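You operate a simulated robot arm through the tools that you are given. There is no shell and no other tool. Be economical: measure what you need, move in short steps, check, and stop when the job is done.

You are at the controls of a simulated two-armed robot. One attempt, no reset.

TASK
Take the dough slab from the top of the store table and leave it on the top of the drawer unit. Push the warm drawer shut. Open the low drawer, take the turquoise pad from the inside of the low drawer and put it on the top tier of the steel shelves, then shut the drawer. Open the high drawer, take the turquoise label marked "lentils" from the top of the sealer table and leave it in the inside of the high drawer and shut the drawer again. Take the dark blue brush and put it on the undershelf of the press table. The order is free.

It is judged by the outcome, as a careful person would: the job done as asked, and still so three seconds after it is handed in. It fails if anything else is knocked over, pushed out of place, dropped, spilled or broken.

THE ROBOT
Two 7-joint arms with two-finger parallel grippers on one trunk, on a base that drives. Base frame: it is fixed to the floor where the robot stands at the start and does not move with it; the origin is under the middle of the robot, x ahead of it, y to its left, z up; the surface under the hand at the start is at about z = 0.88. Units: m, rad, N and s.
The left shoulder is at the start at [0.07, 0.187, 1.202], the right one opposite. With the tool pointing down near the work surface each hand reaches from about 0.32 to 0.8 m from the robot's upright axis, wherever it stands, measured 20 degrees to its own side. Places, roughly: dark blue brush (12x5x7 cm) [-3.1, 4.1, 0.9]; dough slab (14x9x3 cm) [0.5, -0.1, 0.9]; high drawer [0.3, 3, 0.7]; inside of the high drawer [0.4, 3, 0.7]; low drawer [0.3, 2.4, 0.2]; top of the drawer unit [0.5, 2.4, 0.3]; top tier of the steel shelves [0.6, 1.6, 1.6]; turquoise label [0.25, 3.25, 1]; turquoise pad (11x8x6 cm) [0.4, 2.3, 0.2]; undershelf of the press table [-3.5, 4.3, 0.2]; warm drawer [0.3, -0.6, 0.6]. Payload 3.91 kg a hand.
The TCP of each hand is the grasp point between the finger pads, 0.03 m short of the fingertips. In the tool frame z runs along the fingers and y along their closing line. The gripper opens to 0.11 m. The fingers are 0.02 m wide and 0.01 m thick; the gripper's body (0.048 by 0.112 m) begins 0.055 m behind the TCP.
Orientation is that of the tool frame in the base frame, as a unit quaternion [x, y, z, w]. With the fingers straight down and closing along the base's y, the tool's x points along the base's -x, its y along +y and its z along -z.

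THE INTERFACE
- The arms move only by the tool nudge_tool. It takes "left_series", "right_series" or both (then of equal length, played together; a hand with none holds still); each is a list of rows, each a list of 3 entries, a list of its own where there are three numbers: the opening in per cent of the stroke, from 0 (shut) to 100 (fully open), then the shift along the tool's x, y, z in cm, then the turn, a rotation vector about the tool's x, y, z in degrees. In form: [[claw, [x, y, z], [rx, ry, rz]], ...]. A call has 1 to 10 rows; each row shifts and turns the commanded pose from where the row before left it, along the tool's axes as they then stand. Each row takes 0.2 s and may step no farther than 0.05 m and 0.15 rad from the row before; otherwise, or with a gripper value out of range, the whole call is refused. Where a pose cannot be reached the arm comes as near as it can. A force on the tool above 40 N (or 10 N above the force at the start of the call, whichever is more), or a blocked arm, ends the call early, and 0.2 s more pass. Each finger travels about 0.072 m/s and halts on what it meets, pressing with about 25 N; the grip force reading is that of the motor and also rises with nothing between the fingers. The clock runs only during rows and for 0.2 s after the last one: add rows that do not move to give the fingers time. The reply holds the time, the measured pose of the TCP, the force on the tool along the base axes, the opening and the grip force, in the units named above and with some noise, with the torque about the TCP (base axes, N m) and any sound that the robot's microphone picked up.
- Cameras (640 x 400 px; columns grow to the right, rows downward): "scene" is now at [0.1237, -0.0471, 1.4281]; the picture's right is [-0.53, -0.85, -0.00], its down [-0.52, 0.32, -0.79] and it looks along [0.67, -0.42, -0.62] (base axes); focal length 214 px, centre (320, 200). "left" rides on the left gripper at [0.072, -0.017, -0.103] in its tool frame; the picture's right is [0.23, 0.97, 0.00], its down [-0.76, 0.18, -0.62] and it looks along [-0.61, 0.14, 0.78] (tool axes); focal length 222 px, centre (320, 200). "right" rides on the right gripper at [0.072, 0.017, -0.103] in its tool frame; the picture's right is [-0.23, 0.97, 0.00], its down [-0.76, -0.18, -0.62] and it looks along [-0.61, -0.14, 0.78] (tool axes); focal length 222 px, centre (320, 200). There is no depth. A picture from a camera that has moved, and an enlarged one, comes with that camera's place and axes in the base frame and with its lens.
- capture(camera): a new picture of that camera. The clock stands still meanwhile.
- move_column(by): slides the trunk up (or, below 0, down) by that many m; the arms and the scene camera ride with it, the base frame stays. It gives what a move gives, with no picture.
- roll_base(legs): drives the robot by 1 to 6 legs, each [ahead, turn to the left] in m and rad, along the robot's own axes; the way and the turn of a leg run together, so that a leg with both is an arc; at most 1.5 m and 3.142 rad a leg. The arms and the cameras ride along, it lands a little off, and it stops where it bumps. It gives what a move gives.
- head_to(pan, tilt): turns the head with the scene camera to pan (to the left, within 1.501 rad either way) and tilt (down, from -0.506 to 1.204), counted from straight ahead of the robot. It gives what a move gives.
- enlarge(camera, box): a new picture of the part [left, top, right, bottom] of that camera's present view, enlarged. The clock stands still meanwhile.
- job_done(): hands the job in; it is judged then, once.

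Work in short steps. Places have to be worked out from the pictures, the camera data and where the tool is seen: move nearer, look again, correct. Check each grasp and each placing, and mend what went wrong. You have 196 turns and 184 pictures in all, those below and enlarged ones among them. Open the grippers and draw the arms clear of the work before you hand the job in, unless the task says otherwise; then end with one line.

The tools are called after "Request:" as a command line: name --argument value ..., lists and objects as JSON in quotes. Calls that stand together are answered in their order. nudge_tool: Moves the arms, as the interface text tells. Its arguments: {"type":"object","properties":{"left_series":{"type":"array","items":{"type":"array"}},"right_series":{"type":"array","items":{"type":"array"}}},"required":[]} The other tools are called the same way: move_column (by) slides the trunk up or down; roll_base (legs) drives the base; head_to (pan, tilt) turns the head that bears the scene camera; capture (camera) takes a picture; enlarge (camera, box) takes an enlarged picture of a part of a camera's view; job_done () hands the job in.

At the start:

```text
time: 0.0
left_tool_pos: [0.4501, -0.0762, 1.2768]
left_ee_rot: [0.0, 1.0, 0.0, -0.002]
left_wrist_force: [-0.4, -0.5, 1.1]
left_moment: [0.0, -0.03, 0.0]
left_width: 0.1102
left_grasp_force: 0.3
right_tool_pos: [0.417, -0.4826, 1.2757]
right_ee_rot: [0.0, 1.0, 0.0, 0.0]
right_wrist_force: [0.0, -0.6, 1.3]
right_moment: [0.02, 0.01, -0.02]
right_width: 0.1102
right_grasp_force: 0.0
trunk travel left (down, up): [-0.712, 0.228]
robot x, y, heading: [0.001, -0.0014, 0.004]
head pan, tilt: [-0.555, 0.663]
```

scene: 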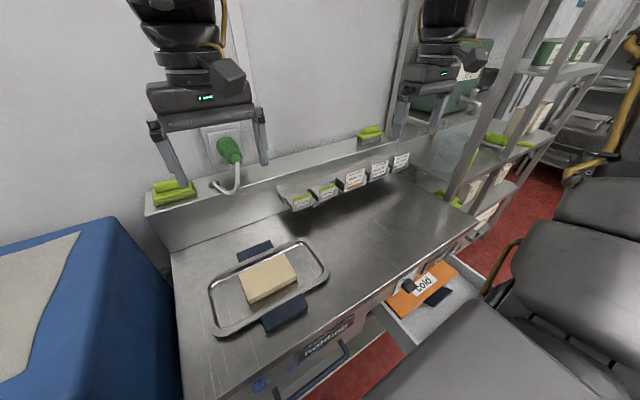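
right: 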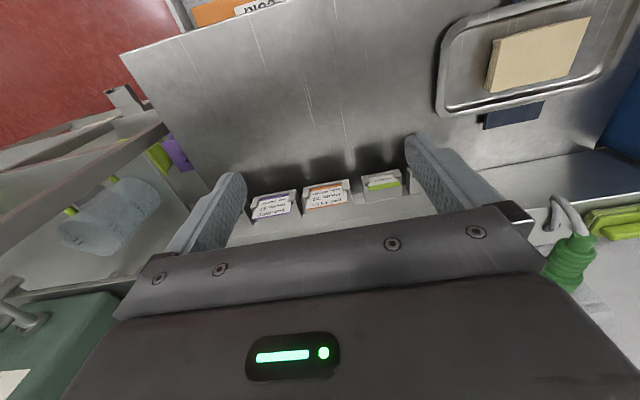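
left: 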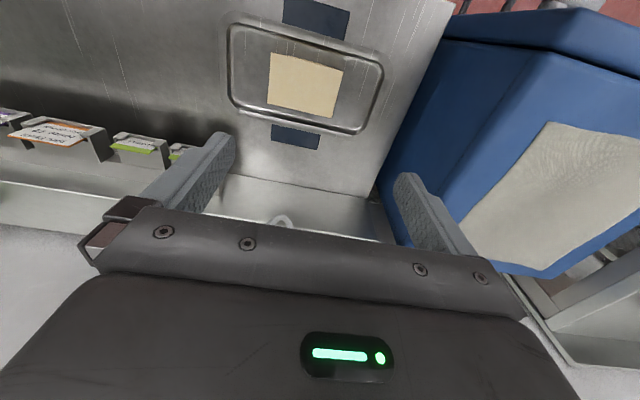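

I'll start with the surroundings: the area to the right (drawers) and to the left (where I must drive).

Request:
head_to --pan -0.9 --tilt 0.8

Request:
capture --camera "scene"

Request:
head_to --pan 1.2 --tilt 0.4

Request:
capture --camera "scene"

```text
time: 0.8
left_tool_pos: [0.4516, -0.0751, 1.277]
left_ee_rot: [0.0, 1.0, 0.0, -0.002]
left_wrist_force: [0.2, -0.8, -0.1]
left_moment: [0.0, 0.02, -0.01]
left_width: 0.1098
left_grasp_force: 0.1
right_tool_pos: [0.417, -0.4841, 1.2771]
right_ee_rot: [0.0, 1.0, 0.0, 0.0]
right_wrist_force: [-0.1, -0.8, 0.4]
right_moment: [0.02, 0.02, -0.01]
right_width: 0.1097
right_grasp_force: 0.1
trunk travel left (down, up): [-0.712, 0.228]
robot x, y, heading: [0.0031, 0.0021, -0.002]
head pan, tilt: [-0.901, 0.799]
```

```text
180 pictures are left
camera scene: at [0.1005, -0.0647, 1.4167], right [-0.78, -0.62, 0.0], down [-0.45, 0.56, -0.7], along [0.43, -0.55, -0.72], focal length 214 px, centre (320, 200)
```

scene: 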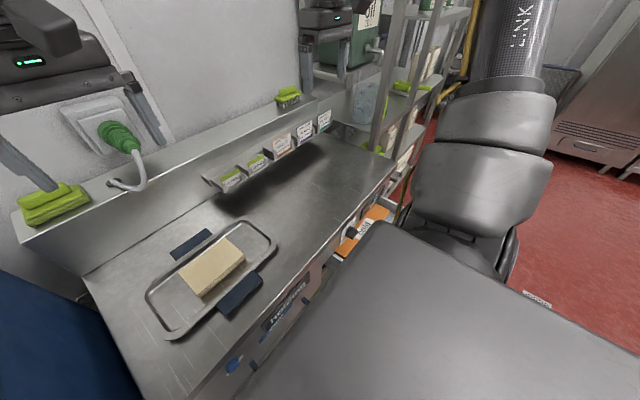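

```text
time: 2.8
left_tool_pos: [0.4507, -0.0762, 1.277]
left_ee_rot: [0.0, 1.0, 0.0, -0.001]
left_wrist_force: [-0.1, -0.1, -0.6]
left_moment: [0.01, 0.0, 0.0]
left_width: 0.1101
left_grasp_force: 0.1
right_tool_pos: [0.4157, -0.4837, 1.2774]
right_ee_rot: [0.0, 1.0, 0.0, 0.0]
right_wrist_force: [0.3, -0.2, -0.7]
right_moment: [-0.03, 0.03, 0.0]
right_width: 0.1099
right_grasp_force: 0.1
trunk travel left (down, up): [-0.712, 0.228]
robot x, y, heading: [0.0021, -0.0017, 0.003]
head pan, tilt: [1.201, 0.4]
```

```text
179 pictures are left
camera scene: at [0.0839, 0.0848, 1.4518], right [0.93, -0.36, 0.0], down [-0.14, -0.36, -0.92], along [0.33, 0.86, -0.39], focal length 214 px, centre (320, 200)
```

scene: 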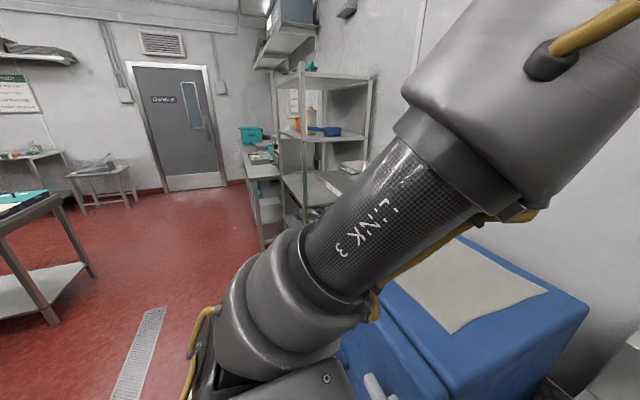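

The open drawer on the right needs a closer look (I see "cold" on something in it), so I point the head there and enlarge.

Request:
head_to --pan -0.8 --tilt 0.6

Request:
enlarge --camera "scene" --box '[200, 180, 440, 330]'

Request:
enlarge --camera "right" --box '[100, 0, 420, 200]'

```text
time: 4.8
left_tool_pos: [0.45, -0.0753, 1.2763]
left_ee_rot: [0.001, 1.0, -0.001, -0.001]
left_wrist_force: [0.3, 0.5, -0.3]
left_moment: [-0.01, 0.04, 0.02]
left_width: 0.11
left_grasp_force: 0.1
right_tool_pos: [0.4175, -0.4825, 1.2766]
right_ee_rot: [-0.001, 1.0, 0.0, 0.0]
right_wrist_force: [-0.4, 0.5, -0.4]
right_moment: [0.03, 0.01, 0.01]
right_width: 0.1099
right_grasp_force: 0.1
trunk travel left (down, up): [-0.712, 0.228]
robot x, y, heading: [-0.0023, -0.0019, 0.002]
head pan, tilt: [-0.799, 0.6]
```

```text
2.67 times, centred on (320, 255) of scene
camera zoom: at [0.112, -0.0649, 1.4336], right [-0.72, -0.7, 0.0], down [-0.39, 0.41, -0.82], along [0.58, -0.59, -0.57], focal length 572 px, centre (320, 53)
```

zoom: 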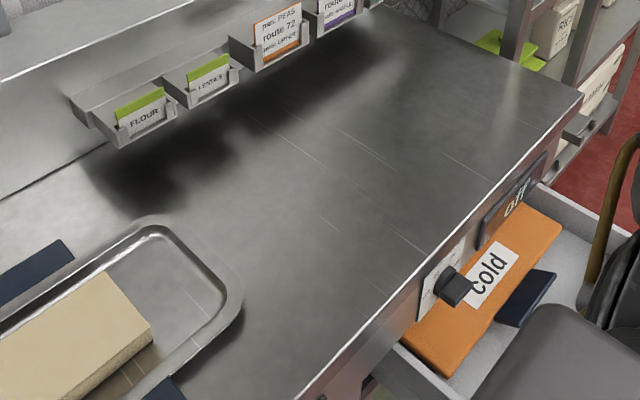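

```text
2.00 times, centred on (260, 100) of right
camera zoom: at [0.3427, -0.4665, 1.38], right [0.23, 0.97, 0.0], down [0.76, -0.18, 0.62], along [0.61, -0.14, -0.78], focal length 444 px, centre (440, 400)
```

zoom: 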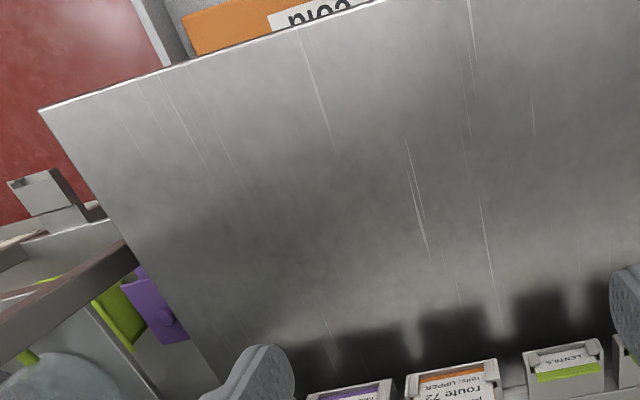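

There is one open drawer holding an orange "cold" block, with its front hidden from here. I back up a bit to see the cabinet front and the drawer properly.

Request:
roll_base --legs '[[-0.5, 0]]'

Request:
head_to --pan -0.5 --tilt 0.7

Request:
capture --camera "scene"

```text
time: 7.7
left_tool_pos: [-0.0527, -0.0765, 1.2767]
left_ee_rot: [0.0, 1.0, 0.0, -0.001]
left_wrist_force: [0.0, 0.6, -0.8]
left_moment: [-0.02, -0.02, -0.01]
left_width: 0.1101
left_grasp_force: 0.1
right_tool_pos: [-0.0868, -0.4828, 1.2768]
right_ee_rot: [0.001, 1.0, 0.0, 0.0]
right_wrist_force: [0.0, 1.0, -0.7]
right_moment: [0.0, -0.02, -0.05]
right_width: 0.11
right_grasp_force: 0.0
trunk travel left (down, up): [-0.712, 0.228]
robot x, y, heading: [-0.502, -0.0009, -0.001]
head pan, tilt: [-0.799, 0.6]
```

```text
time: 8.5
left_tool_pos: [-0.0528, -0.0754, 1.2775]
left_ee_rot: [0.0, 1.0, 0.001, -0.002]
left_wrist_force: [-0.2, 0.6, -0.2]
left_moment: [0.03, 0.02, 0.0]
left_width: 0.11
left_grasp_force: 0.0
right_tool_pos: [-0.0877, -0.4833, 1.2763]
right_ee_rot: [0.001, 1.0, 0.0, -0.001]
right_wrist_force: [0.1, -0.1, -1.8]
right_moment: [0.01, -0.01, 0.0]
right_width: 0.1102
right_grasp_force: 0.0
trunk travel left (down, up): [-0.712, 0.228]
robot x, y, heading: [-0.5024, -0.0053, 0.002]
head pan, tilt: [-0.499, 0.7]
```

```text
176 pictures are left
camera scene: at [-0.3791, -0.0421, 1.425], right [-0.48, -0.88, 0.0], down [-0.56, 0.31, -0.77], along [0.67, -0.37, -0.64], focal length 214 px, centre (320, 200)
```

scene: 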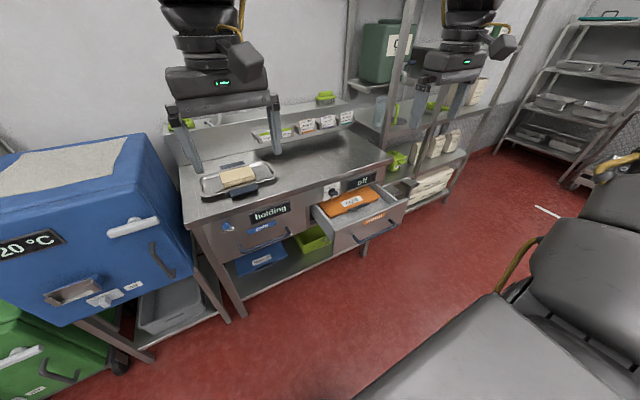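

Request:
enlarge --camera "scene" --box '[200, 130, 420, 270]'

```text
2.86 times, centred on (310, 200) of scene
camera zoom: at [-0.3791, -0.0421, 1.425], right [-0.48, -0.88, 0.0], down [-0.56, 0.31, -0.77], along [0.67, -0.37, -0.64], focal length 613 px, centre (349, 200)
```

zoom: 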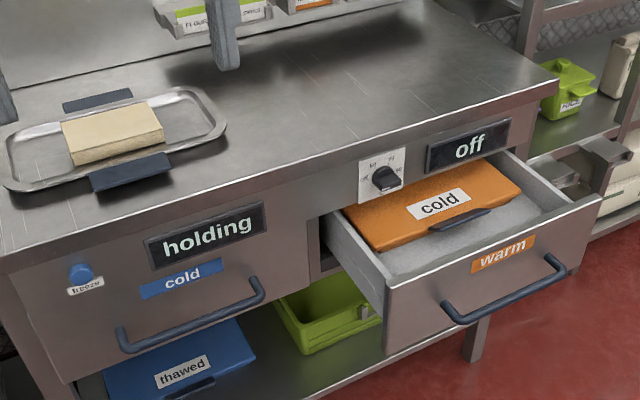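

The warm drawer's front is at x≈0.10, y −0.78…−0.36, z up to 0.78, with a bar handle. I'll bring the robot in front of it at about y −0.37.

Request:
roll_base --legs '[[0, -1.2], [0.4, 0], [0, 1.2]]'

Request:
head_to --pan -0.35 --tilt 1.0

Request:
capture --camera "scene"

Request:
capture --camera "right"

```text
time: 17.1
left_tool_pos: [0.0921, -0.4658, 1.2769]
left_ee_rot: [0.005, 1.0, 0.0, -0.001]
left_wrist_force: [1.1, -0.1, -0.8]
left_moment: [0.03, 0.02, -0.03]
left_width: 0.11
left_grasp_force: 0.0
right_tool_pos: [0.0533, -0.873, 1.2767]
right_ee_rot: [0.006, 1.0, 0.0, 0.0]
right_wrist_force: [0.1, 0.7, 0.2]
right_moment: [-0.01, 0.01, 0.0]
right_width: 0.1101
right_grasp_force: 0.1
trunk travel left (down, up): [-0.712, 0.228]
robot x, y, heading: [-0.357, -0.385, -0.009]
head pan, tilt: [-0.499, 0.7]
```

```text
time: 17.9
left_tool_pos: [0.0911, -0.466, 1.2763]
left_ee_rot: [0.004, 1.0, 0.0, -0.002]
left_wrist_force: [-0.3, -0.2, -0.3]
left_moment: [-0.02, 0.0, 0.01]
left_width: 0.1101
left_grasp_force: 0.0
right_tool_pos: [0.0543, -0.8721, 1.2761]
right_ee_rot: [0.005, 1.0, 0.0, 0.0]
right_wrist_force: [-0.5, -0.2, -0.5]
right_moment: [0.01, -0.01, 0.0]
right_width: 0.1098
right_grasp_force: 0.0
trunk travel left (down, up): [-0.712, 0.228]
robot x, y, heading: [-0.3579, -0.386, -0.012]
head pan, tilt: [-0.351, 1.0]
```

```text
174 pictures are left
camera scene: at [-0.2428, -0.4121, 1.4016], right [-0.35, -0.94, 0.0], down [-0.79, 0.3, -0.54], along [0.51, -0.19, -0.84], focal length 214 px, centre (320, 200)
```

scene: 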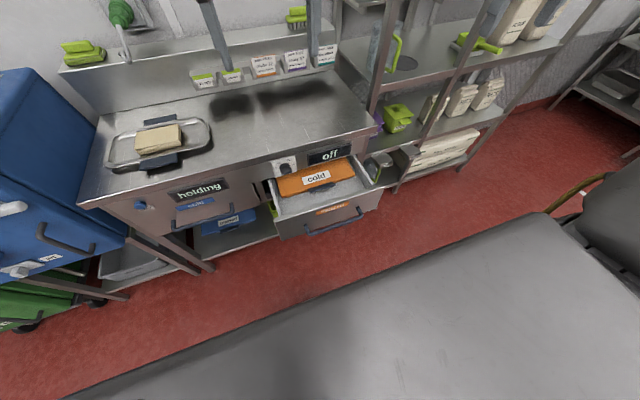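

```text
173 pictures are left
camera right: at [-0.02, -0.8553, 1.38], right [0.24, 0.97, 0.0], down [0.76, -0.19, 0.62], along [0.61, -0.15, -0.78], focal length 222 px, centre (320, 200)
```

right: 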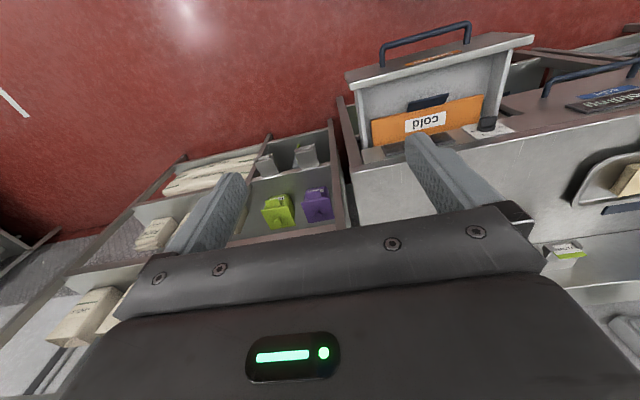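

Handle bar at about (0.085, −0.597, 0.675), drawer face at x≈0.11. I'll push the face above the handle with closed right fingers tilted 45° forward; first I move the left hand aside and set the right hand in line.

Request:
nudge_tool --right_series '[[50, [1, 4.8, 0], [0, 0, 0]], [0, [1, 4.8, 0], [0, 0, 0]], [0, [1, 4.8, 0], [0, 0, 0]], [0, [1, 4.8, 0], [0, 0, 0]], [0, [1, 4.8, 0], [0, -7.5, 0]], [0, [1, 4.6, 0], [0, -7.5, 0]], [0, [0, 0, 0], [0, -7.5, 0]], [0, [0, 0, 0], [0, -7.5, 0]], [0, [0, 0, 0], [0, -7.5, 0]], [0, [0, 0, 0], [0, -7.5, 0]]]' --left_series '[[100, [2, 4, 0], [0, 0, 0]], [100, [2, 4, 0], [0, 0, 0]], [100, [2, 4, 0], [0, 0, 0]], [100, [0, 4, 0], [0, 0, 0]], [100, [0, 4, 0], [0, 0, 0]], [100, [0, 0, 0], [0, 0, 0]], [100, [0, 0, 0], [0, 0, 0]], [100, [0, 0, 0], [0, 0, 0]], [100, [0, 0, 0], [0, 0, 0]], [100, [0, 0, 0], [0, 0, 0]]]'

Request:
move_column --by -0.35

Request:
capture --camera "right"

Request:
capture --camera "scene"

```text
time: 20.1
left_tool_pos: [0.031, -0.2668, 1.273]
left_ee_rot: [0.005, 1.0, 0.001, 0.0]
left_wrist_force: [-0.3, -0.7, -0.8]
left_moment: [0.03, 0.01, 0.01]
left_width: 0.1099
left_grasp_force: 0.1
right_tool_pos: [-0.0047, -0.6739, 1.366]
right_ee_rot: [0.004, 0.946, -0.001, 0.323]
right_wrist_force: [-0.8, 0.0, 0.0]
right_moment: [0.02, 0.0, 0.02]
right_width: 0.0
right_grasp_force: 25.1
right hand out of reach, approached as far as the arm can: row 5, 6, 7, 8, 9, 10
trunk travel left (down, up): [-0.712, 0.228]
robot x, y, heading: [-0.359, -0.3853, -0.011]
head pan, tilt: [-0.351, 1.0]
```

```text
time: 23.5
left_tool_pos: [0.0319, -0.2653, 0.9233]
left_ee_rot: [0.004, 1.0, 0.0, 0.0]
left_wrist_force: [0.6, 0.6, 0.4]
left_moment: [0.02, -0.02, 0.01]
left_width: 0.11
left_grasp_force: 0.1
right_tool_pos: [-0.0041, -0.6723, 1.0155]
right_ee_rot: [0.005, 0.947, -0.002, 0.322]
right_wrist_force: [0.6, 0.3, 0.3]
right_moment: [0.01, -0.01, -0.02]
right_width: 0.0
right_grasp_force: 25.3
trunk travel left (down, up): [-0.362, 0.578]
robot x, y, heading: [-0.359, -0.3862, -0.009]
head pan, tilt: [-0.351, 1.0]
```

```text
172 pictures are left
camera right: at [-0.125, -0.6549, 1.0549], right [0.19, 0.97, 0.14], down [0.22, -0.18, 0.96], along [0.96, -0.15, -0.25], focal length 222 px, centre (320, 200)
```

right: 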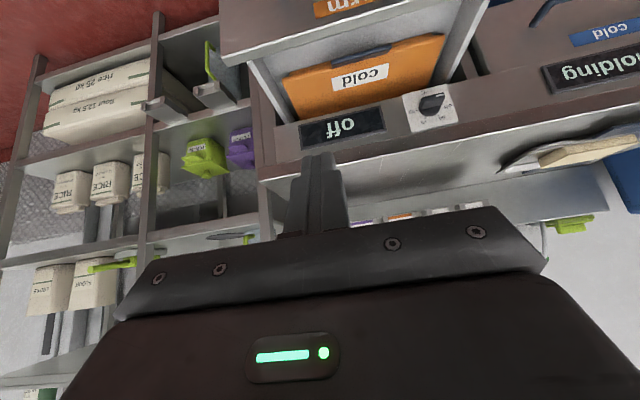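

```text
171 pictures are left
camera scene: at [-0.243, -0.412, 1.0516], right [-0.35, -0.94, 0.0], down [-0.79, 0.3, -0.54], along [0.51, -0.19, -0.84], focal length 214 px, centre (320, 200)
```

scene: 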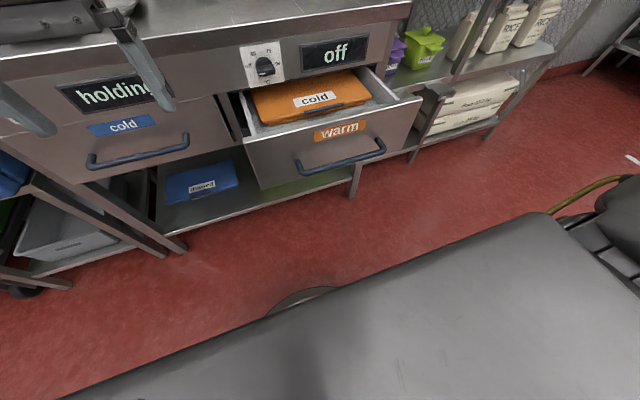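

The arm is too cramped at this distance; I back the base up 0.2 m and then lower and centre the right hand (push will be done by driving).

Request:
roll_base --legs '[[-0.2, 0]]'

Request:
nudge_tool --right_series '[[0, [1.28, 1.5, 4.37], [0, 0, 0]], [0, [1.28, 1.5, 4.37], [0, 0, 0]], [0, [1.28, 1.5, 4.37], [0, 0, 0]], [0, [1.28, 1.5, 4.37], [0, 0, 0]], [0, [1.28, 1.5, 4.37], [0, 0, 0]], [0, [1.28, 1.5, 4.37], [0, 0, 0]]]'

Request:
head_to --pan -0.35 --tilt 0.5

Request:
capture --camera "scene"

Request:
capture --camera "right"

```text
time: 25.1
left_tool_pos: [-0.1697, -0.2639, 0.9224]
left_ee_rot: [0.004, 1.0, 0.0, 0.0]
left_wrist_force: [-0.7, -0.3, -0.5]
left_moment: [0.0, -0.03, 0.02]
left_width: 0.1103
left_grasp_force: 0.2
right_tool_pos: [-0.2072, -0.6703, 1.0174]
right_ee_rot: [0.006, 0.946, -0.003, 0.323]
right_wrist_force: [0.6, 0.4, 1.4]
right_moment: [-0.05, -0.01, 0.02]
right_width: 0.0001
right_grasp_force: 24.9
trunk travel left (down, up): [-0.362, 0.578]
robot x, y, heading: [-0.558, -0.3838, -0.009]
head pan, tilt: [-0.351, 1.0]
```

```text
time: 26.5
left_tool_pos: [-0.1681, -0.2647, 0.9209]
left_ee_rot: [0.006, 1.0, 0.001, -0.002]
left_wrist_force: [1.0, 0.4, -0.3]
left_moment: [0.01, 0.02, -0.03]
left_width: 0.11
left_grasp_force: 0.1
right_tool_pos: [-0.0735, -0.6966, 0.8251]
right_ee_rot: [0.003, 0.947, 0.001, 0.32]
right_wrist_force: [0.2, -0.9, -0.4]
right_moment: [0.04, -0.02, 0.02]
right_width: 0.0
right_grasp_force: 25.5
right hand out of reach, approached as far as the arm can: row 1, 2, 3, 4, 5, 6
trunk travel left (down, up): [-0.362, 0.578]
robot x, y, heading: [-0.5606, -0.3827, -0.013]
head pan, tilt: [-0.351, 1.0]
```

```text
time: 27.4
left_tool_pos: [-0.17, -0.2643, 0.9209]
left_ee_rot: [0.005, 1.0, 0.0, -0.001]
left_wrist_force: [0.4, 0.1, -0.9]
left_moment: [0.01, 0.03, -0.01]
left_width: 0.1099
left_grasp_force: 0.1
right_tool_pos: [-0.0744, -0.6965, 0.8263]
right_ee_rot: [0.002, 0.947, 0.001, 0.321]
right_wrist_force: [0.2, 0.2, -0.2]
right_moment: [-0.01, -0.04, -0.01]
right_width: 0.0001
right_grasp_force: 25.3
trunk travel left (down, up): [-0.362, 0.578]
robot x, y, heading: [-0.5636, -0.3852, -0.011]
head pan, tilt: [-0.351, 0.499]
```

```text
170 pictures are left
camera scene: at [-0.425, -0.4178, 1.0926], right [-0.35, -0.94, 0.0], down [-0.45, 0.17, -0.88], along [0.82, -0.31, -0.48], focal length 214 px, centre (320, 200)
```

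scene: 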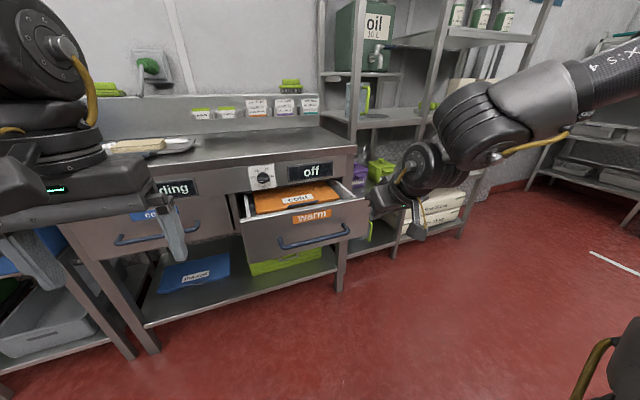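

```text
169 pictures are left
camera right: at [-0.1964, -0.6785, 0.8638], right [0.19, 0.97, 0.14], down [0.22, -0.18, 0.96], along [0.96, -0.15, -0.25], focal length 222 px, centre (320, 200)
```

right: 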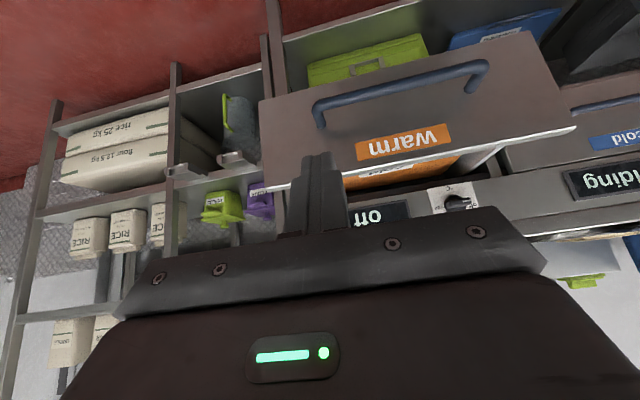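

The arm is at a limit with the tilt. I lower the trunk a bit more and try moving the hand sideways while easing the tilt.

Request:
move_column --by -0.1

Request:
nudge_tool --right_series '[[0, [0, 3, -3], [0, 4, 0]], [0, [0, 3, -3], [0, 4, 0]], [0, [0, 3, 0], [0, 4, 0]], [0, [0, 3, 0], [0, 0, 0]]]'

```text
time: 28.8
left_tool_pos: [-0.17, -0.2632, 0.822]
left_ee_rot: [0.005, 1.0, 0.0, -0.001]
left_wrist_force: [0.0, -0.2, -0.1]
left_moment: [0.01, -0.02, 0.0]
left_width: 0.1101
left_grasp_force: 0.1
right_tool_pos: [-0.0742, -0.6953, 0.7267]
right_ee_rot: [0.003, 0.947, 0.0, 0.321]
right_wrist_force: [0.5, -0.1, 0.0]
right_moment: [-0.01, 0.01, 0.0]
right_width: 0.0002
right_grasp_force: 25.2
trunk travel left (down, up): [-0.262, 0.678]
robot x, y, heading: [-0.5596, -0.3827, -0.009]
head pan, tilt: [-0.351, 0.499]
```

```text
time: 29.8
left_tool_pos: [-0.1675, -0.2642, 0.8212]
left_ee_rot: [0.005, 1.0, 0.001, -0.001]
left_wrist_force: [0.5, 1.3, 0.0]
left_moment: [-0.01, 0.0, -0.02]
left_width: 0.11
left_grasp_force: 0.1
right_tool_pos: [-0.0811, -0.6099, 0.8073]
right_ee_rot: [0.003, 0.976, 0.001, 0.218]
right_wrist_force: [0.0, 0.1, -0.2]
right_moment: [-0.04, 0.0, -0.01]
right_width: 0.0
right_grasp_force: 24.9
right hand out of reach, approached as far as the arm can: row 1, 2, 3, 4
trunk travel left (down, up): [-0.262, 0.678]
robot x, y, heading: [-0.5596, -0.382, -0.013]
head pan, tilt: [-0.351, 0.499]
```

Now the hand is at y≈−0.61 with 25° tilt. Lower the trunk so the tip is at z≈0.72 (above the handle bar), then drive forward partway and look.

Request:
move_column --by -0.06

Request:
roll_base --legs '[[0.15, 0]]'

Request:
capture --camera "right"

Request:
capture --camera "scene"

```text
time: 30.8
left_tool_pos: [-0.1696, -0.2645, 0.761]
left_ee_rot: [0.006, 1.0, 0.0, 0.0]
left_wrist_force: [0.2, 0.1, 0.9]
left_moment: [-0.02, 0.0, 0.0]
left_width: 0.1101
left_grasp_force: 0.0
right_tool_pos: [-0.083, -0.609, 0.7492]
right_ee_rot: [0.002, 0.975, 0.001, 0.221]
right_wrist_force: [0.3, -0.4, 0.2]
right_moment: [0.0, 0.01, 0.02]
right_width: 0.0003
right_grasp_force: 24.9
trunk travel left (down, up): [-0.202, 0.738]
robot x, y, heading: [-0.5608, -0.3827, -0.012]
head pan, tilt: [-0.351, 0.499]
```

```text
time: 32.1
left_tool_pos: [-0.018, -0.2666, 0.7613]
left_ee_rot: [0.006, 1.0, 0.0, -0.001]
left_wrist_force: [1.0, -0.6, 0.4]
left_moment: [0.0, 0.02, 0.03]
left_width: 0.1099
left_grasp_force: 0.1
right_tool_pos: [0.0683, -0.6121, 0.7486]
right_ee_rot: [0.002, 0.976, 0.002, 0.219]
right_wrist_force: [1.2, 0.2, -0.3]
right_moment: [-0.02, 0.02, 0.01]
right_width: 0.0
right_grasp_force: 25.3
trunk travel left (down, up): [-0.202, 0.738]
robot x, y, heading: [-0.4125, -0.3857, -0.01]
head pan, tilt: [-0.351, 0.499]
```

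```text
168 pictures are left
camera right: at [-0.0419, -0.5954, 0.8106], right [0.21, 0.97, 0.1], down [0.42, -0.18, 0.89], along [0.88, -0.14, -0.45], focal length 222 px, centre (320, 200)
```

right: 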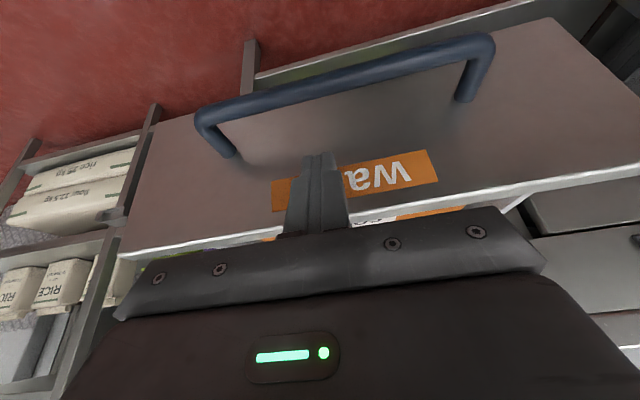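

```text
167 pictures are left
camera scene: at [-0.2731, -0.4197, 0.9325], right [-0.36, -0.93, 0.0], down [-0.45, 0.17, -0.88], along [0.82, -0.31, -0.48], focal length 214 px, centre (320, 200)
```

scene: 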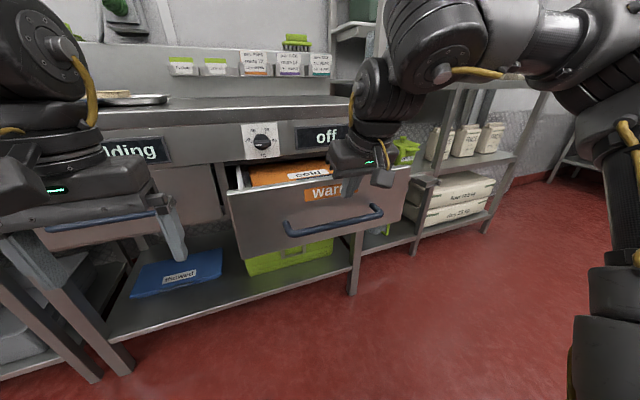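

Everything lines up. I pull the left hand back for clearance and drive forward to push, stepwise.

Request:
nudge_tool --left_series '[[100, [4, 0, 0], [0, 0, 0]], [100, [4, 0, 0], [0, 0, 0]]]'

Request:
roll_base --legs '[[0.15, 0]]'

Request:
capture --camera "scene"

```text
time: 32.8
left_tool_pos: [-0.098, -0.2655, 0.7612]
left_ee_rot: [0.007, 1.0, 0.0, 0.001]
left_wrist_force: [0.1, -0.9, 0.0]
left_moment: [0.02, -0.03, -0.04]
left_width: 0.1099
left_grasp_force: 0.0
right_tool_pos: [0.0687, -0.6108, 0.7494]
right_ee_rot: [0.003, 0.975, 0.001, 0.221]
right_wrist_force: [0.1, -0.3, 0.0]
right_moment: [-0.02, -0.01, 0.02]
right_width: 0.0001
right_grasp_force: 24.9
trunk travel left (down, up): [-0.202, 0.738]
robot x, y, heading: [-0.4061, -0.3845, -0.011]
head pan, tilt: [-0.351, 0.499]
```

```text
time: 34.1
left_tool_pos: [0.0539, -0.2696, 0.7613]
left_ee_rot: [0.007, 1.0, 0.0, -0.001]
left_wrist_force: [-1.2, 0.0, 0.1]
left_moment: [0.01, 0.01, 0.02]
left_width: 0.1101
left_grasp_force: 0.1
right_tool_pos: [0.2208, -0.6144, 0.749]
right_ee_rot: [0.004, 0.975, 0.001, 0.22]
right_wrist_force: [-0.3, -0.1, -0.2]
right_moment: [0.05, 0.01, 0.02]
right_width: 0.0
right_grasp_force: 24.6
trunk travel left (down, up): [-0.202, 0.738]
robot x, y, heading: [-0.2563, -0.3909, -0.016]
head pan, tilt: [-0.351, 0.499]
```

```text
166 pictures are left
camera scene: at [-0.1206, -0.422, 0.9325], right [-0.36, -0.93, 0.0], down [-0.45, 0.17, -0.88], along [0.82, -0.31, -0.48], focal length 214 px, centre (320, 200)
```

scene: 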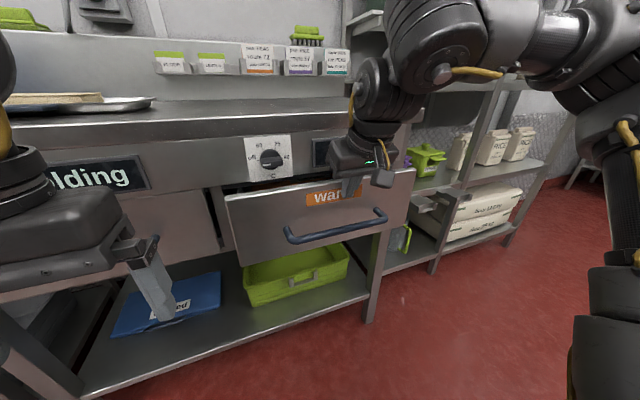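

The drawer is moving in. I push the remaining distance in small legs and check.

Request:
roll_base --legs '[[0.05, 0]]'

Request:
capture --camera "scene"

```text
time: 35.1
left_tool_pos: [0.1063, -0.2704, 0.7608]
left_ee_rot: [0.007, 1.0, -0.001, -0.001]
left_wrist_force: [-0.3, 1.2, 0.2]
left_moment: [0.02, 0.04, -0.02]
left_width: 0.1098
left_grasp_force: 0.0
right_tool_pos: [0.2743, -0.6148, 0.7478]
right_ee_rot: [0.004, 0.975, 0.001, 0.22]
right_wrist_force: [-0.1, -0.1, -0.3]
right_moment: [-0.01, 0.04, 0.02]
right_width: 0.0001
right_grasp_force: 24.7
trunk travel left (down, up): [-0.202, 0.738]
robot x, y, heading: [-0.2051, -0.3902, -0.01]
head pan, tilt: [-0.351, 0.499]
```

```text
165 pictures are left
camera scene: at [-0.0684, -0.4228, 0.9325], right [-0.36, -0.93, 0.0], down [-0.45, 0.17, -0.88], along [0.82, -0.31, -0.48], focal length 214 px, centre (320, 200)
```

scene: 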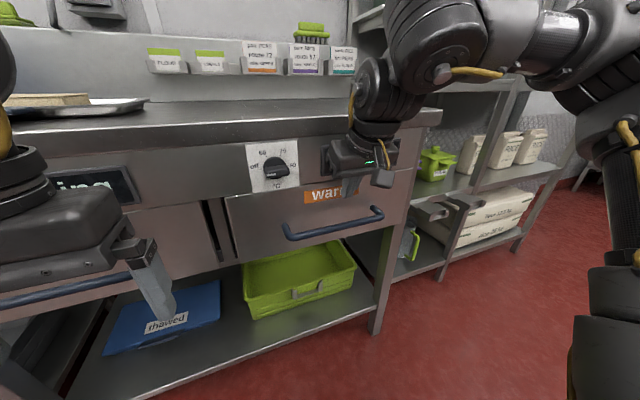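

Request:
roll_base --legs '[[0.03, 0]]'

Request:
enlarge --camera "scene" --box '[160, 120, 440, 300]'

```text
time: 35.9
left_tool_pos: [0.1223, -0.2716, 0.7601]
left_ee_rot: [0.007, 1.0, -0.001, 0.0]
left_wrist_force: [-0.4, 0.3, 0.3]
left_moment: [0.05, -0.02, 0.02]
left_width: 0.1102
left_grasp_force: 0.1
right_tool_pos: [0.2841, -0.6165, 0.751]
right_ee_rot: [0.001, 0.976, 0.001, 0.217]
right_wrist_force: [-12.8, 0.0, 2.3]
right_moment: [0.07, -0.95, 0.2]
right_width: 0.0002
right_grasp_force: 25.3
trunk travel left (down, up): [-0.202, 0.738]
robot x, y, heading: [-0.189, -0.3881, -0.011]
head pan, tilt: [-0.351, 0.499]
stopped in leg 1: the force on the tool passed its limit at 100 N (the readings are from after the stop); the commanded pose is now the measured one
```

```text
2.22 times, centred on (300, 210) of scene
camera zoom: at [-0.0543, -0.4232, 0.933], right [-0.36, -0.93, 0.0], down [-0.45, 0.17, -0.88], along [0.82, -0.32, -0.48], focal length 477 px, centre (364, 178)
```

zoom: 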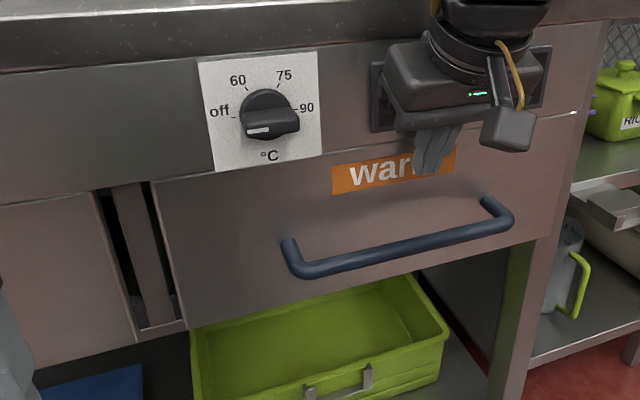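

The warm drawer is flush and shut. I back off, straighten the right hand, raise the trunk.

Request:
roll_base --legs '[[-0.3, 0]]'

Request:
move_column --by 0.45

Request:
nudge_tool --right_series '[[50, [0, 0, 0], [0, 6.3, 0]], [100, [0, 0, 0], [0, 6.3, 0]], [100, [0, 0, 0], [0, 6.3, 0]], [100, [0, 0, 0], [0, 6.3, 0]], [100, [2, 0, 0], [0, 0, 0]]]'

Request:
head_to --pan 0.2 --tilt 0.7

Request:
capture --camera "scene"

```text
time: 37.9
left_tool_pos: [-0.1715, -0.2657, 0.7612]
left_ee_rot: [0.005, 1.0, 0.0, -0.001]
left_wrist_force: [0.1, 0.1, -0.2]
left_moment: [-0.03, -0.02, 0.0]
left_width: 0.1099
left_grasp_force: 0.1
right_tool_pos: [-0.007, -0.6109, 0.7491]
right_ee_rot: [0.0, 0.976, 0.001, 0.216]
right_wrist_force: [0.2, 0.0, 0.7]
right_moment: [0.01, -0.02, 0.04]
right_width: 0.0
right_grasp_force: 25.3
trunk travel left (down, up): [-0.202, 0.738]
robot x, y, heading: [-0.4816, -0.3858, -0.012]
head pan, tilt: [-0.351, 0.499]
```

```text
refused: 0.45 is not a number from -0.4 to 0.4
```

```text
time: 39.1
left_tool_pos: [-0.1706, -0.2649, 0.7606]
left_ee_rot: [0.006, 1.0, 0.0, 0.0]
left_wrist_force: [-0.8, -0.2, -0.3]
left_moment: [0.0, 0.0, 0.03]
left_width: 0.1099
left_grasp_force: 0.0
right_tool_pos: [-0.0652, -0.6536, 0.7174]
right_ee_rot: [-0.001, 1.0, 0.0, -0.002]
right_wrist_force: [0.4, -0.1, 0.4]
right_moment: [0.01, 0.0, -0.01]
right_width: 0.1099
right_grasp_force: 0.0
right hand out of reach, approached as far as the arm can: row 1, 2, 3, 4
trunk travel left (down, up): [-0.202, 0.738]
robot x, y, heading: [-0.4876, -0.3797, -0.012]
head pan, tilt: [-0.351, 0.499]
```

```text
time: 40.1
left_tool_pos: [-0.1715, -0.2654, 0.7612]
left_ee_rot: [0.006, 1.0, 0.0, -0.001]
left_wrist_force: [-0.1, 0.5, 0.6]
left_moment: [-0.02, -0.03, 0.0]
left_width: 0.1101
left_grasp_force: 0.1
right_tool_pos: [-0.0629, -0.6538, 0.7174]
right_ee_rot: [0.0, 1.0, 0.001, -0.002]
right_wrist_force: [-0.1, -0.7, -0.9]
right_moment: [0.01, 0.02, -0.03]
right_width: 0.1099
right_grasp_force: 0.1
trunk travel left (down, up): [-0.202, 0.738]
robot x, y, heading: [-0.4784, -0.3848, -0.014]
head pan, tilt: [0.201, 0.7]
```

```text
163 pictures are left
camera scene: at [-0.3478, -0.3703, 0.915], right [0.19, -0.98, 0.0], down [-0.63, -0.12, -0.77], along [0.75, 0.14, -0.64], focal length 214 px, centre (320, 200)
```

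scene: 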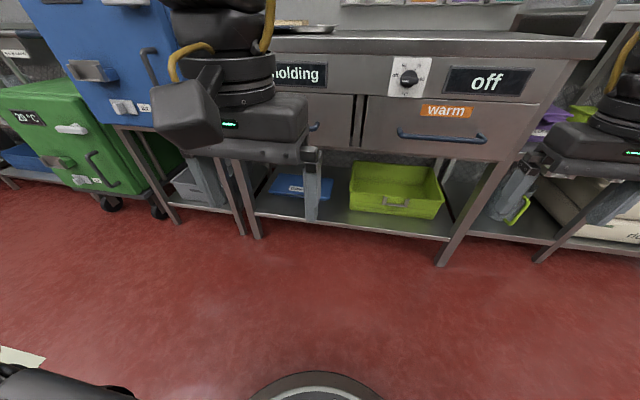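

Warm drawer stays shut. Now raise the trunk, drive up to the table and yaw the left tool 90° so it closes along x across the slab's 9 cm side.

Request:
move_column --by 0.4

Request:
roll_base --legs '[[0.4, 0]]'

Request:
nudge_tool --left_series '[[100, [-4, 2, 0], [0, 0, -8.2]], [100, [-4, 2, 0], [0, 0, -8.2]], [100, [-4, 2, 0], [0, 0, -8.2]], [100, [0, 0, 0], [0, 0, -8.2]], [100, [0, 0, 0], [0, 0, -8.2]], [100, [0, 0, 0], [0, 0, -8.2]], [100, [0, 0, 0], [0, 0, -8.2]], [100, [0, 0, 0], [0, 0, -8.2]], [100, [0, 0, 0], [0, 0, -8.2]], [100, [0, 0, 0], [0, 0, -8.2]]]'

```text
time: 43.9
left_tool_pos: [-0.1711, -0.265, 1.1606]
left_ee_rot: [0.005, 1.0, 0.001, -0.001]
left_wrist_force: [0.5, -1.1, 0.5]
left_moment: [0.01, -0.03, -0.01]
left_width: 0.11
left_grasp_force: 0.1
right_tool_pos: [-0.0622, -0.654, 1.1172]
right_ee_rot: [0.0, 1.0, 0.001, -0.002]
right_wrist_force: [0.1, 0.2, 0.3]
right_moment: [-0.02, -0.01, -0.01]
right_width: 0.1101
right_grasp_force: 0.0
trunk travel left (down, up): [-0.602, 0.338]
robot x, y, heading: [-0.4806, -0.3859, -0.01]
head pan, tilt: [0.201, 0.7]
```

```text
time: 46.4
left_tool_pos: [0.2285, -0.2704, 1.1609]
left_ee_rot: [0.005, 1.0, 0.0, -0.001]
left_wrist_force: [-0.3, 0.3, 1.3]
left_moment: [0.03, 0.02, 0.01]
left_width: 0.11
left_grasp_force: 0.0
right_tool_pos: [0.3371, -0.6592, 1.1182]
right_ee_rot: [0.0, 1.0, 0.001, -0.001]
right_wrist_force: [-0.1, 0.7, 1.0]
right_moment: [0.0, -0.02, -0.01]
right_width: 0.1099
right_grasp_force: 0.1
trunk travel left (down, up): [-0.602, 0.338]
robot x, y, heading: [-0.0828, -0.3898, -0.013]
head pan, tilt: [0.201, 0.7]
```

```text
time: 48.6
left_tool_pos: [0.3387, -0.196, 1.16]
left_ee_rot: [-0.653, 0.757, 0.0, 0.0]
left_wrist_force: [0.0, 0.4, -0.1]
left_moment: [0.04, -0.01, 0.02]
left_width: 0.1099
left_grasp_force: 0.0
right_tool_pos: [0.3359, -0.6597, 1.1178]
right_ee_rot: [0.0, 1.0, 0.001, 0.0]
right_wrist_force: [0.1, -0.3, 0.0]
right_moment: [-0.01, -0.02, -0.01]
right_width: 0.1099
right_grasp_force: 0.1
trunk travel left (down, up): [-0.602, 0.338]
robot x, y, heading: [-0.0816, -0.3872, -0.014]
head pan, tilt: [0.201, 0.7]
```

Finish the yaw and move over the slab (about (0.479, −0.10)), then look.

Request:
nudge_tool --left_series '[[100, [0, 0, 0], [0, 0, -8.3]], [100, [-2.4, -3.5, 0], [0, 0, 0]], [100, [-2.4, -3.5, 0], [0, 0, 0]], [100, [-2.4, -3.5, 0], [0, 0, 0]], [100, [-2.4, -3.5, 0], [0, 0, 0]]]'

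Request:
capture --camera "left"

Request:
capture --camera "scene"

```text
time: 49.8
left_tool_pos: [0.4788, -0.0981, 1.1592]
left_ee_rot: [-0.704, 0.71, 0.002, -0.001]
left_wrist_force: [0.8, 0.5, -0.6]
left_moment: [-0.03, 0.02, -0.01]
left_width: 0.1102
left_grasp_force: 0.0
right_tool_pos: [0.3383, -0.659, 1.1165]
right_ee_rot: [0.0, 1.0, 0.001, -0.003]
right_wrist_force: [-0.4, 0.2, 0.0]
right_moment: [-0.01, -0.02, 0.0]
right_width: 0.1102
right_grasp_force: 0.1
trunk travel left (down, up): [-0.602, 0.338]
robot x, y, heading: [-0.0819, -0.3894, -0.013]
head pan, tilt: [0.201, 0.7]
```

```text
162 pictures are left
camera left: at [0.4942, -0.1693, 1.2628], right [-0.98, -0.22, 0.0], down [-0.17, 0.76, 0.62], along [-0.14, 0.61, -0.78], focal length 222 px, centre (320, 200)
```

left: 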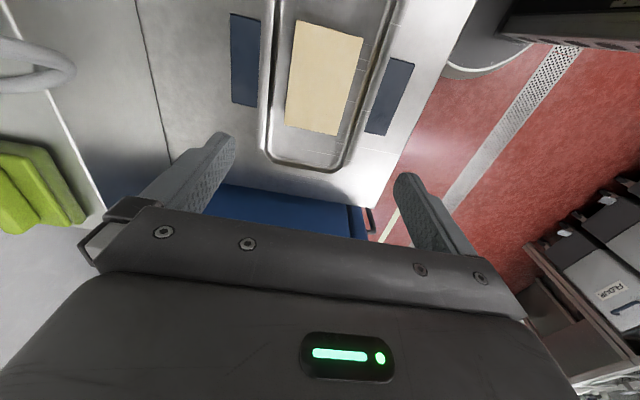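

```text
161 pictures are left
camera scene: at [0.0535, -0.3758, 1.3147], right [0.19, -0.98, 0.0], down [-0.63, -0.12, -0.76], along [0.75, 0.14, -0.65], focal length 214 px, centre (320, 200)
```

scene: 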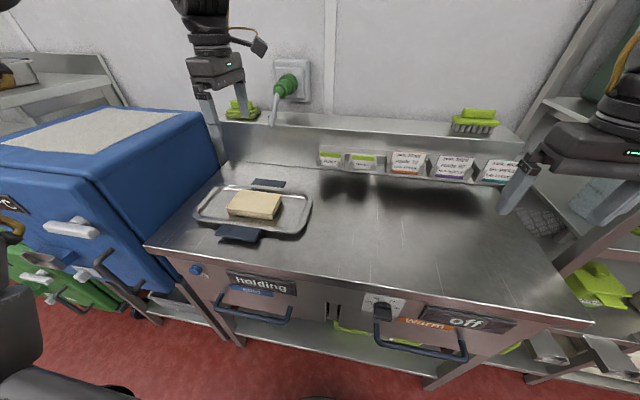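

Slab centre ≈ (0.477, −0.098), aligned with the gripper. Descend to above it and re-look.

Request:
nudge_tool --left_series '[[100, [0, 0, 5], [0, 0, 0]], [100, [0, 0, 5], [0, 0, 0]], [100, [0, 0, 5], [0, 0, 0]], [100, [0, 0, 4], [0, 0, 0]]]'

Request:
capture --camera "left"

Request:
enlarge --camera "scene" --box '[160, 100, 360, 250]'

```text
time: 50.8
left_tool_pos: [0.4775, -0.0991, 0.9663]
left_ee_rot: [-0.705, 0.709, 0.0, -0.001]
left_wrist_force: [-0.3, 0.0, -0.2]
left_moment: [-0.04, 0.02, 0.03]
left_width: 0.11
left_grasp_force: 0.2
right_tool_pos: [0.3375, -0.6596, 1.1164]
right_ee_rot: [0.0, 1.0, 0.0, -0.001]
right_wrist_force: [0.4, 0.7, 0.1]
right_moment: [-0.02, 0.0, -0.01]
right_width: 0.1101
right_grasp_force: 0.1
trunk travel left (down, up): [-0.602, 0.338]
robot x, y, heading: [-0.0814, -0.3905, -0.014]
head pan, tilt: [0.201, 0.7]
```

```text
160 pictures are left
camera left: at [0.4935, -0.1703, 1.0698], right [-0.97, -0.22, 0.0], down [-0.17, 0.76, 0.62], along [-0.14, 0.61, -0.78], focal length 222 px, centre (320, 200)
```

left: 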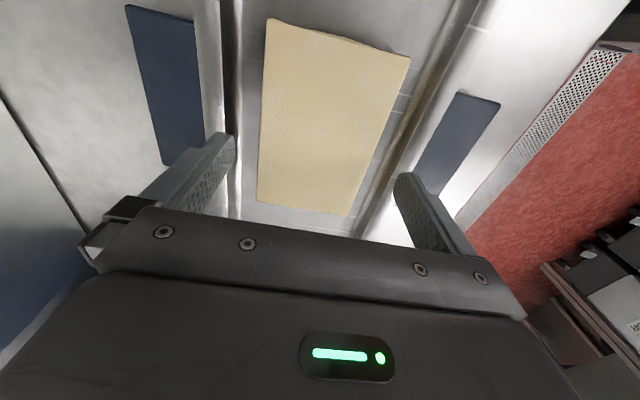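

```text
2.67 times, centred on (260, 175) of scene
camera zoom: at [0.053, -0.3744, 1.3148], right [0.19, -0.98, 0.0], down [-0.63, -0.12, -0.76], along [0.75, 0.14, -0.65], focal length 572 px, centre (480, 267)
```

zoom: 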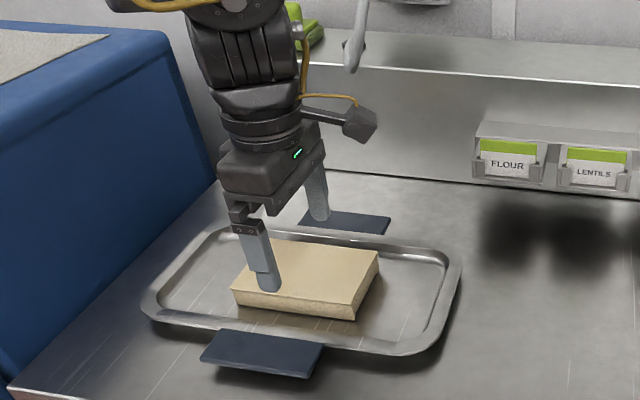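

Slab centre ≈ (0.478, −0.094), top z≈0.90. Descend 5.5 cm and close.

Request:
nudge_tool --left_series '[[100, [-0.5, 0, 3], [0, 0, 0]], [100, [0, 0, 2.5], [0, 0, 0]], [100, [0, 0, 0], [0, 0, 0]]]'

Request:
enlarge --camera "scene" --box '[160, 100, 360, 250]'

```text
time: 51.6
left_tool_pos: [0.4797, -0.0963, 0.9137]
left_ee_rot: [-0.705, 0.709, 0.001, -0.001]
left_wrist_force: [-1.5, -0.9, 2.6]
left_moment: [-0.02, -0.12, -0.03]
left_width: 0.1095
left_grasp_force: 0.1
right_tool_pos: [0.3369, -0.6599, 1.1169]
right_ee_rot: [0.001, 1.0, 0.001, -0.001]
right_wrist_force: [-1.2, 0.0, -0.6]
right_moment: [0.01, -0.01, -0.02]
right_width: 0.1099
right_grasp_force: 0.0
trunk travel left (down, up): [-0.602, 0.338]
robot x, y, heading: [-0.0821, -0.3919, -0.017]
head pan, tilt: [0.201, 0.7]
```

```text
2.67 times, centred on (260, 175) of scene
camera zoom: at [0.0512, -0.376, 1.315], right [0.19, -0.98, 0.0], down [-0.63, -0.12, -0.77], along [0.75, 0.14, -0.64], focal length 572 px, centre (480, 267)
```

zoom: 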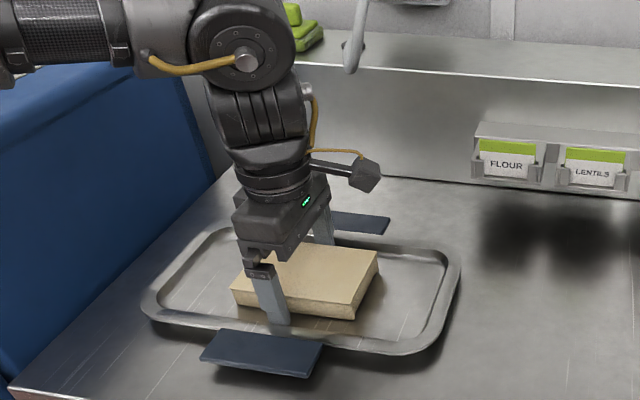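

Slight contact reading (2.6 N). I lift 3 mm, close, and lift after checking.

Request:
nudge_tool --left_series '[[100, [0, 0, -0.3], [0, 0, 0]], [70, [0, 0, 0], [0, 0, 0]], [50, [0, 0, 0], [0, 0, 0]], [50, [0, 0, 0], [0, 0, 0]], [50, [0, 0, 0], [0, 0, 0]]]'

Request:
enlarge --camera "scene" --box '[160, 100, 360, 250]'

```text
time: 52.8
left_tool_pos: [0.4806, -0.0949, 0.9177]
left_ee_rot: [-0.706, 0.708, 0.0, -0.001]
left_wrist_force: [-1.4, -0.2, -0.3]
left_moment: [0.02, -0.07, -0.01]
left_width: 0.0895
left_grasp_force: 24.5
right_tool_pos: [0.3374, -0.6587, 1.1171]
right_ee_rot: [0.0, 1.0, 0.001, -0.001]
right_wrist_force: [0.2, -0.1, -0.1]
right_moment: [-0.02, 0.01, 0.01]
right_width: 0.1099
right_grasp_force: 0.1
trunk travel left (down, up): [-0.602, 0.338]
robot x, y, heading: [-0.0796, -0.3876, -0.012]
head pan, tilt: [0.201, 0.7]
```

```text
2.67 times, centred on (260, 175) of scene
camera zoom: at [0.0515, -0.3754, 1.3149], right [0.19, -0.98, 0.0], down [-0.63, -0.12, -0.76], along [0.75, 0.14, -0.64], focal length 572 px, centre (480, 267)
```

zoom: 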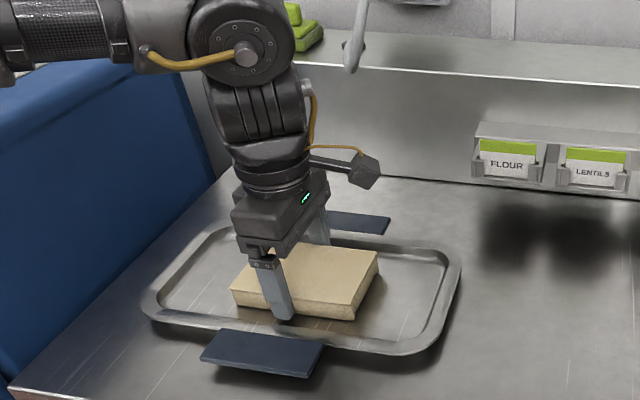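

Gripped at 0.0895 m. Lift straight up and check it comes without the tray.

Request:
nudge_tool --left_series '[[50, [0, 0, -2], [0, 0, 0]], [50, [0, 0, -4], [0, 0, 0]], [50, [0, 0, -5], [0, 0, 0]], [50, [0, 0, -5], [0, 0, 0]], [50, [0, 2.5, -4], [0, 0, 0]], [50, [0, 3, -3], [0, 0, 0]]]'

Request:
capture --camera "scene"

```text
time: 54.2
left_tool_pos: [0.4216, -0.0949, 1.1479]
left_ee_rot: [-0.706, 0.708, -0.001, 0.0]
left_wrist_force: [-0.1, -0.2, -4.3]
left_moment: [0.04, -0.01, 0.01]
left_width: 0.0897
left_grasp_force: 25.3
right_tool_pos: [0.3352, -0.6591, 1.1179]
right_ee_rot: [0.0, 1.0, 0.001, 0.0]
right_wrist_force: [-0.4, -0.2, 0.2]
right_moment: [0.0, -0.05, 0.03]
right_width: 0.1101
right_grasp_force: 0.1
trunk travel left (down, up): [-0.602, 0.338]
robot x, y, heading: [-0.0833, -0.3911, -0.013]
head pan, tilt: [0.201, 0.7]
```

```text
156 pictures are left
camera scene: at [0.0494, -0.3754, 1.3151], right [0.19, -0.98, 0.0], down [-0.63, -0.12, -0.77], along [0.75, 0.14, -0.64], focal length 214 px, centre (320, 200)
```

scene: 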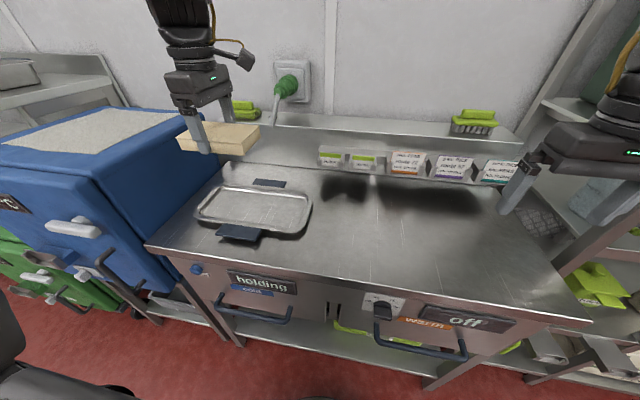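

The slab is held and the tray stays put. I back out, turn left along the aisle, and look ahead.

Request:
roll_base --legs '[[-0.52, 0], [0, 1.583]]'

Request:
head_to --pan -0.1 --tilt 0.4

Request:
capture --camera "scene"

```text
time: 61.1
left_tool_pos: [-0.9176, 0.1086, 1.1485]
left_ee_rot: [1.0, 0.019, 0.0, 0.0]
left_wrist_force: [-0.1, 0.1, -3.3]
left_moment: [0.0, 0.03, 0.0]
left_width: 0.0898
left_grasp_force: 25.6
right_tool_pos: [-0.3513, 0.045, 1.1179]
right_ee_rot: [0.722, -0.691, 0.001, 0.002]
right_wrist_force: [-0.6, -0.6, 0.0]
right_moment: [-0.03, 0.02, 0.03]
right_width: 0.1102
right_grasp_force: 0.0
trunk travel left (down, up): [-0.602, 0.338]
robot x, y, heading: [-0.6005, -0.3874, 1.605]
head pan, tilt: [0.201, 0.7]
```

```text
time: 61.9
left_tool_pos: [-0.9188, 0.1071, 1.1459]
left_ee_rot: [1.0, 0.019, 0.0, 0.0]
left_wrist_force: [0.5, 0.8, -3.0]
left_moment: [0.03, 0.05, -0.01]
left_width: 0.0896
left_grasp_force: 24.5
right_tool_pos: [-0.3511, 0.0449, 1.1171]
right_ee_rot: [0.723, -0.69, 0.001, 0.002]
right_wrist_force: [-0.2, -0.4, 0.1]
right_moment: [-0.02, 0.03, -0.01]
right_width: 0.1099
right_grasp_force: 0.1
trunk travel left (down, up): [-0.602, 0.338]
robot x, y, heading: [-0.5991, -0.3834, 1.605]
head pan, tilt: [-0.099, 0.4]
```

```text
155 pictures are left
camera scene: at [-0.597, -0.2429, 1.3417], right [1.0, -0.07, 0.0], down [-0.03, -0.39, -0.92], along [0.06, 0.92, -0.39], focal length 214 px, centre (320, 200)
```

scene: 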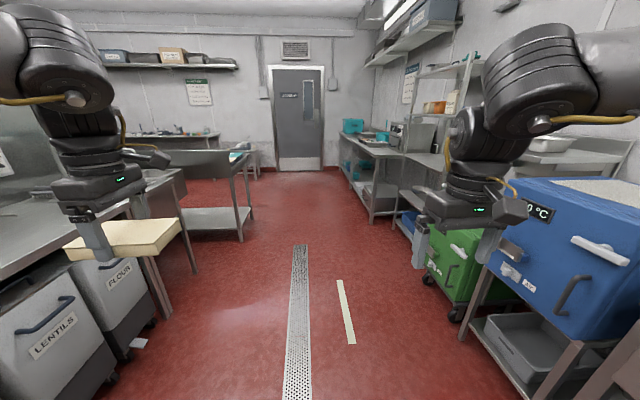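

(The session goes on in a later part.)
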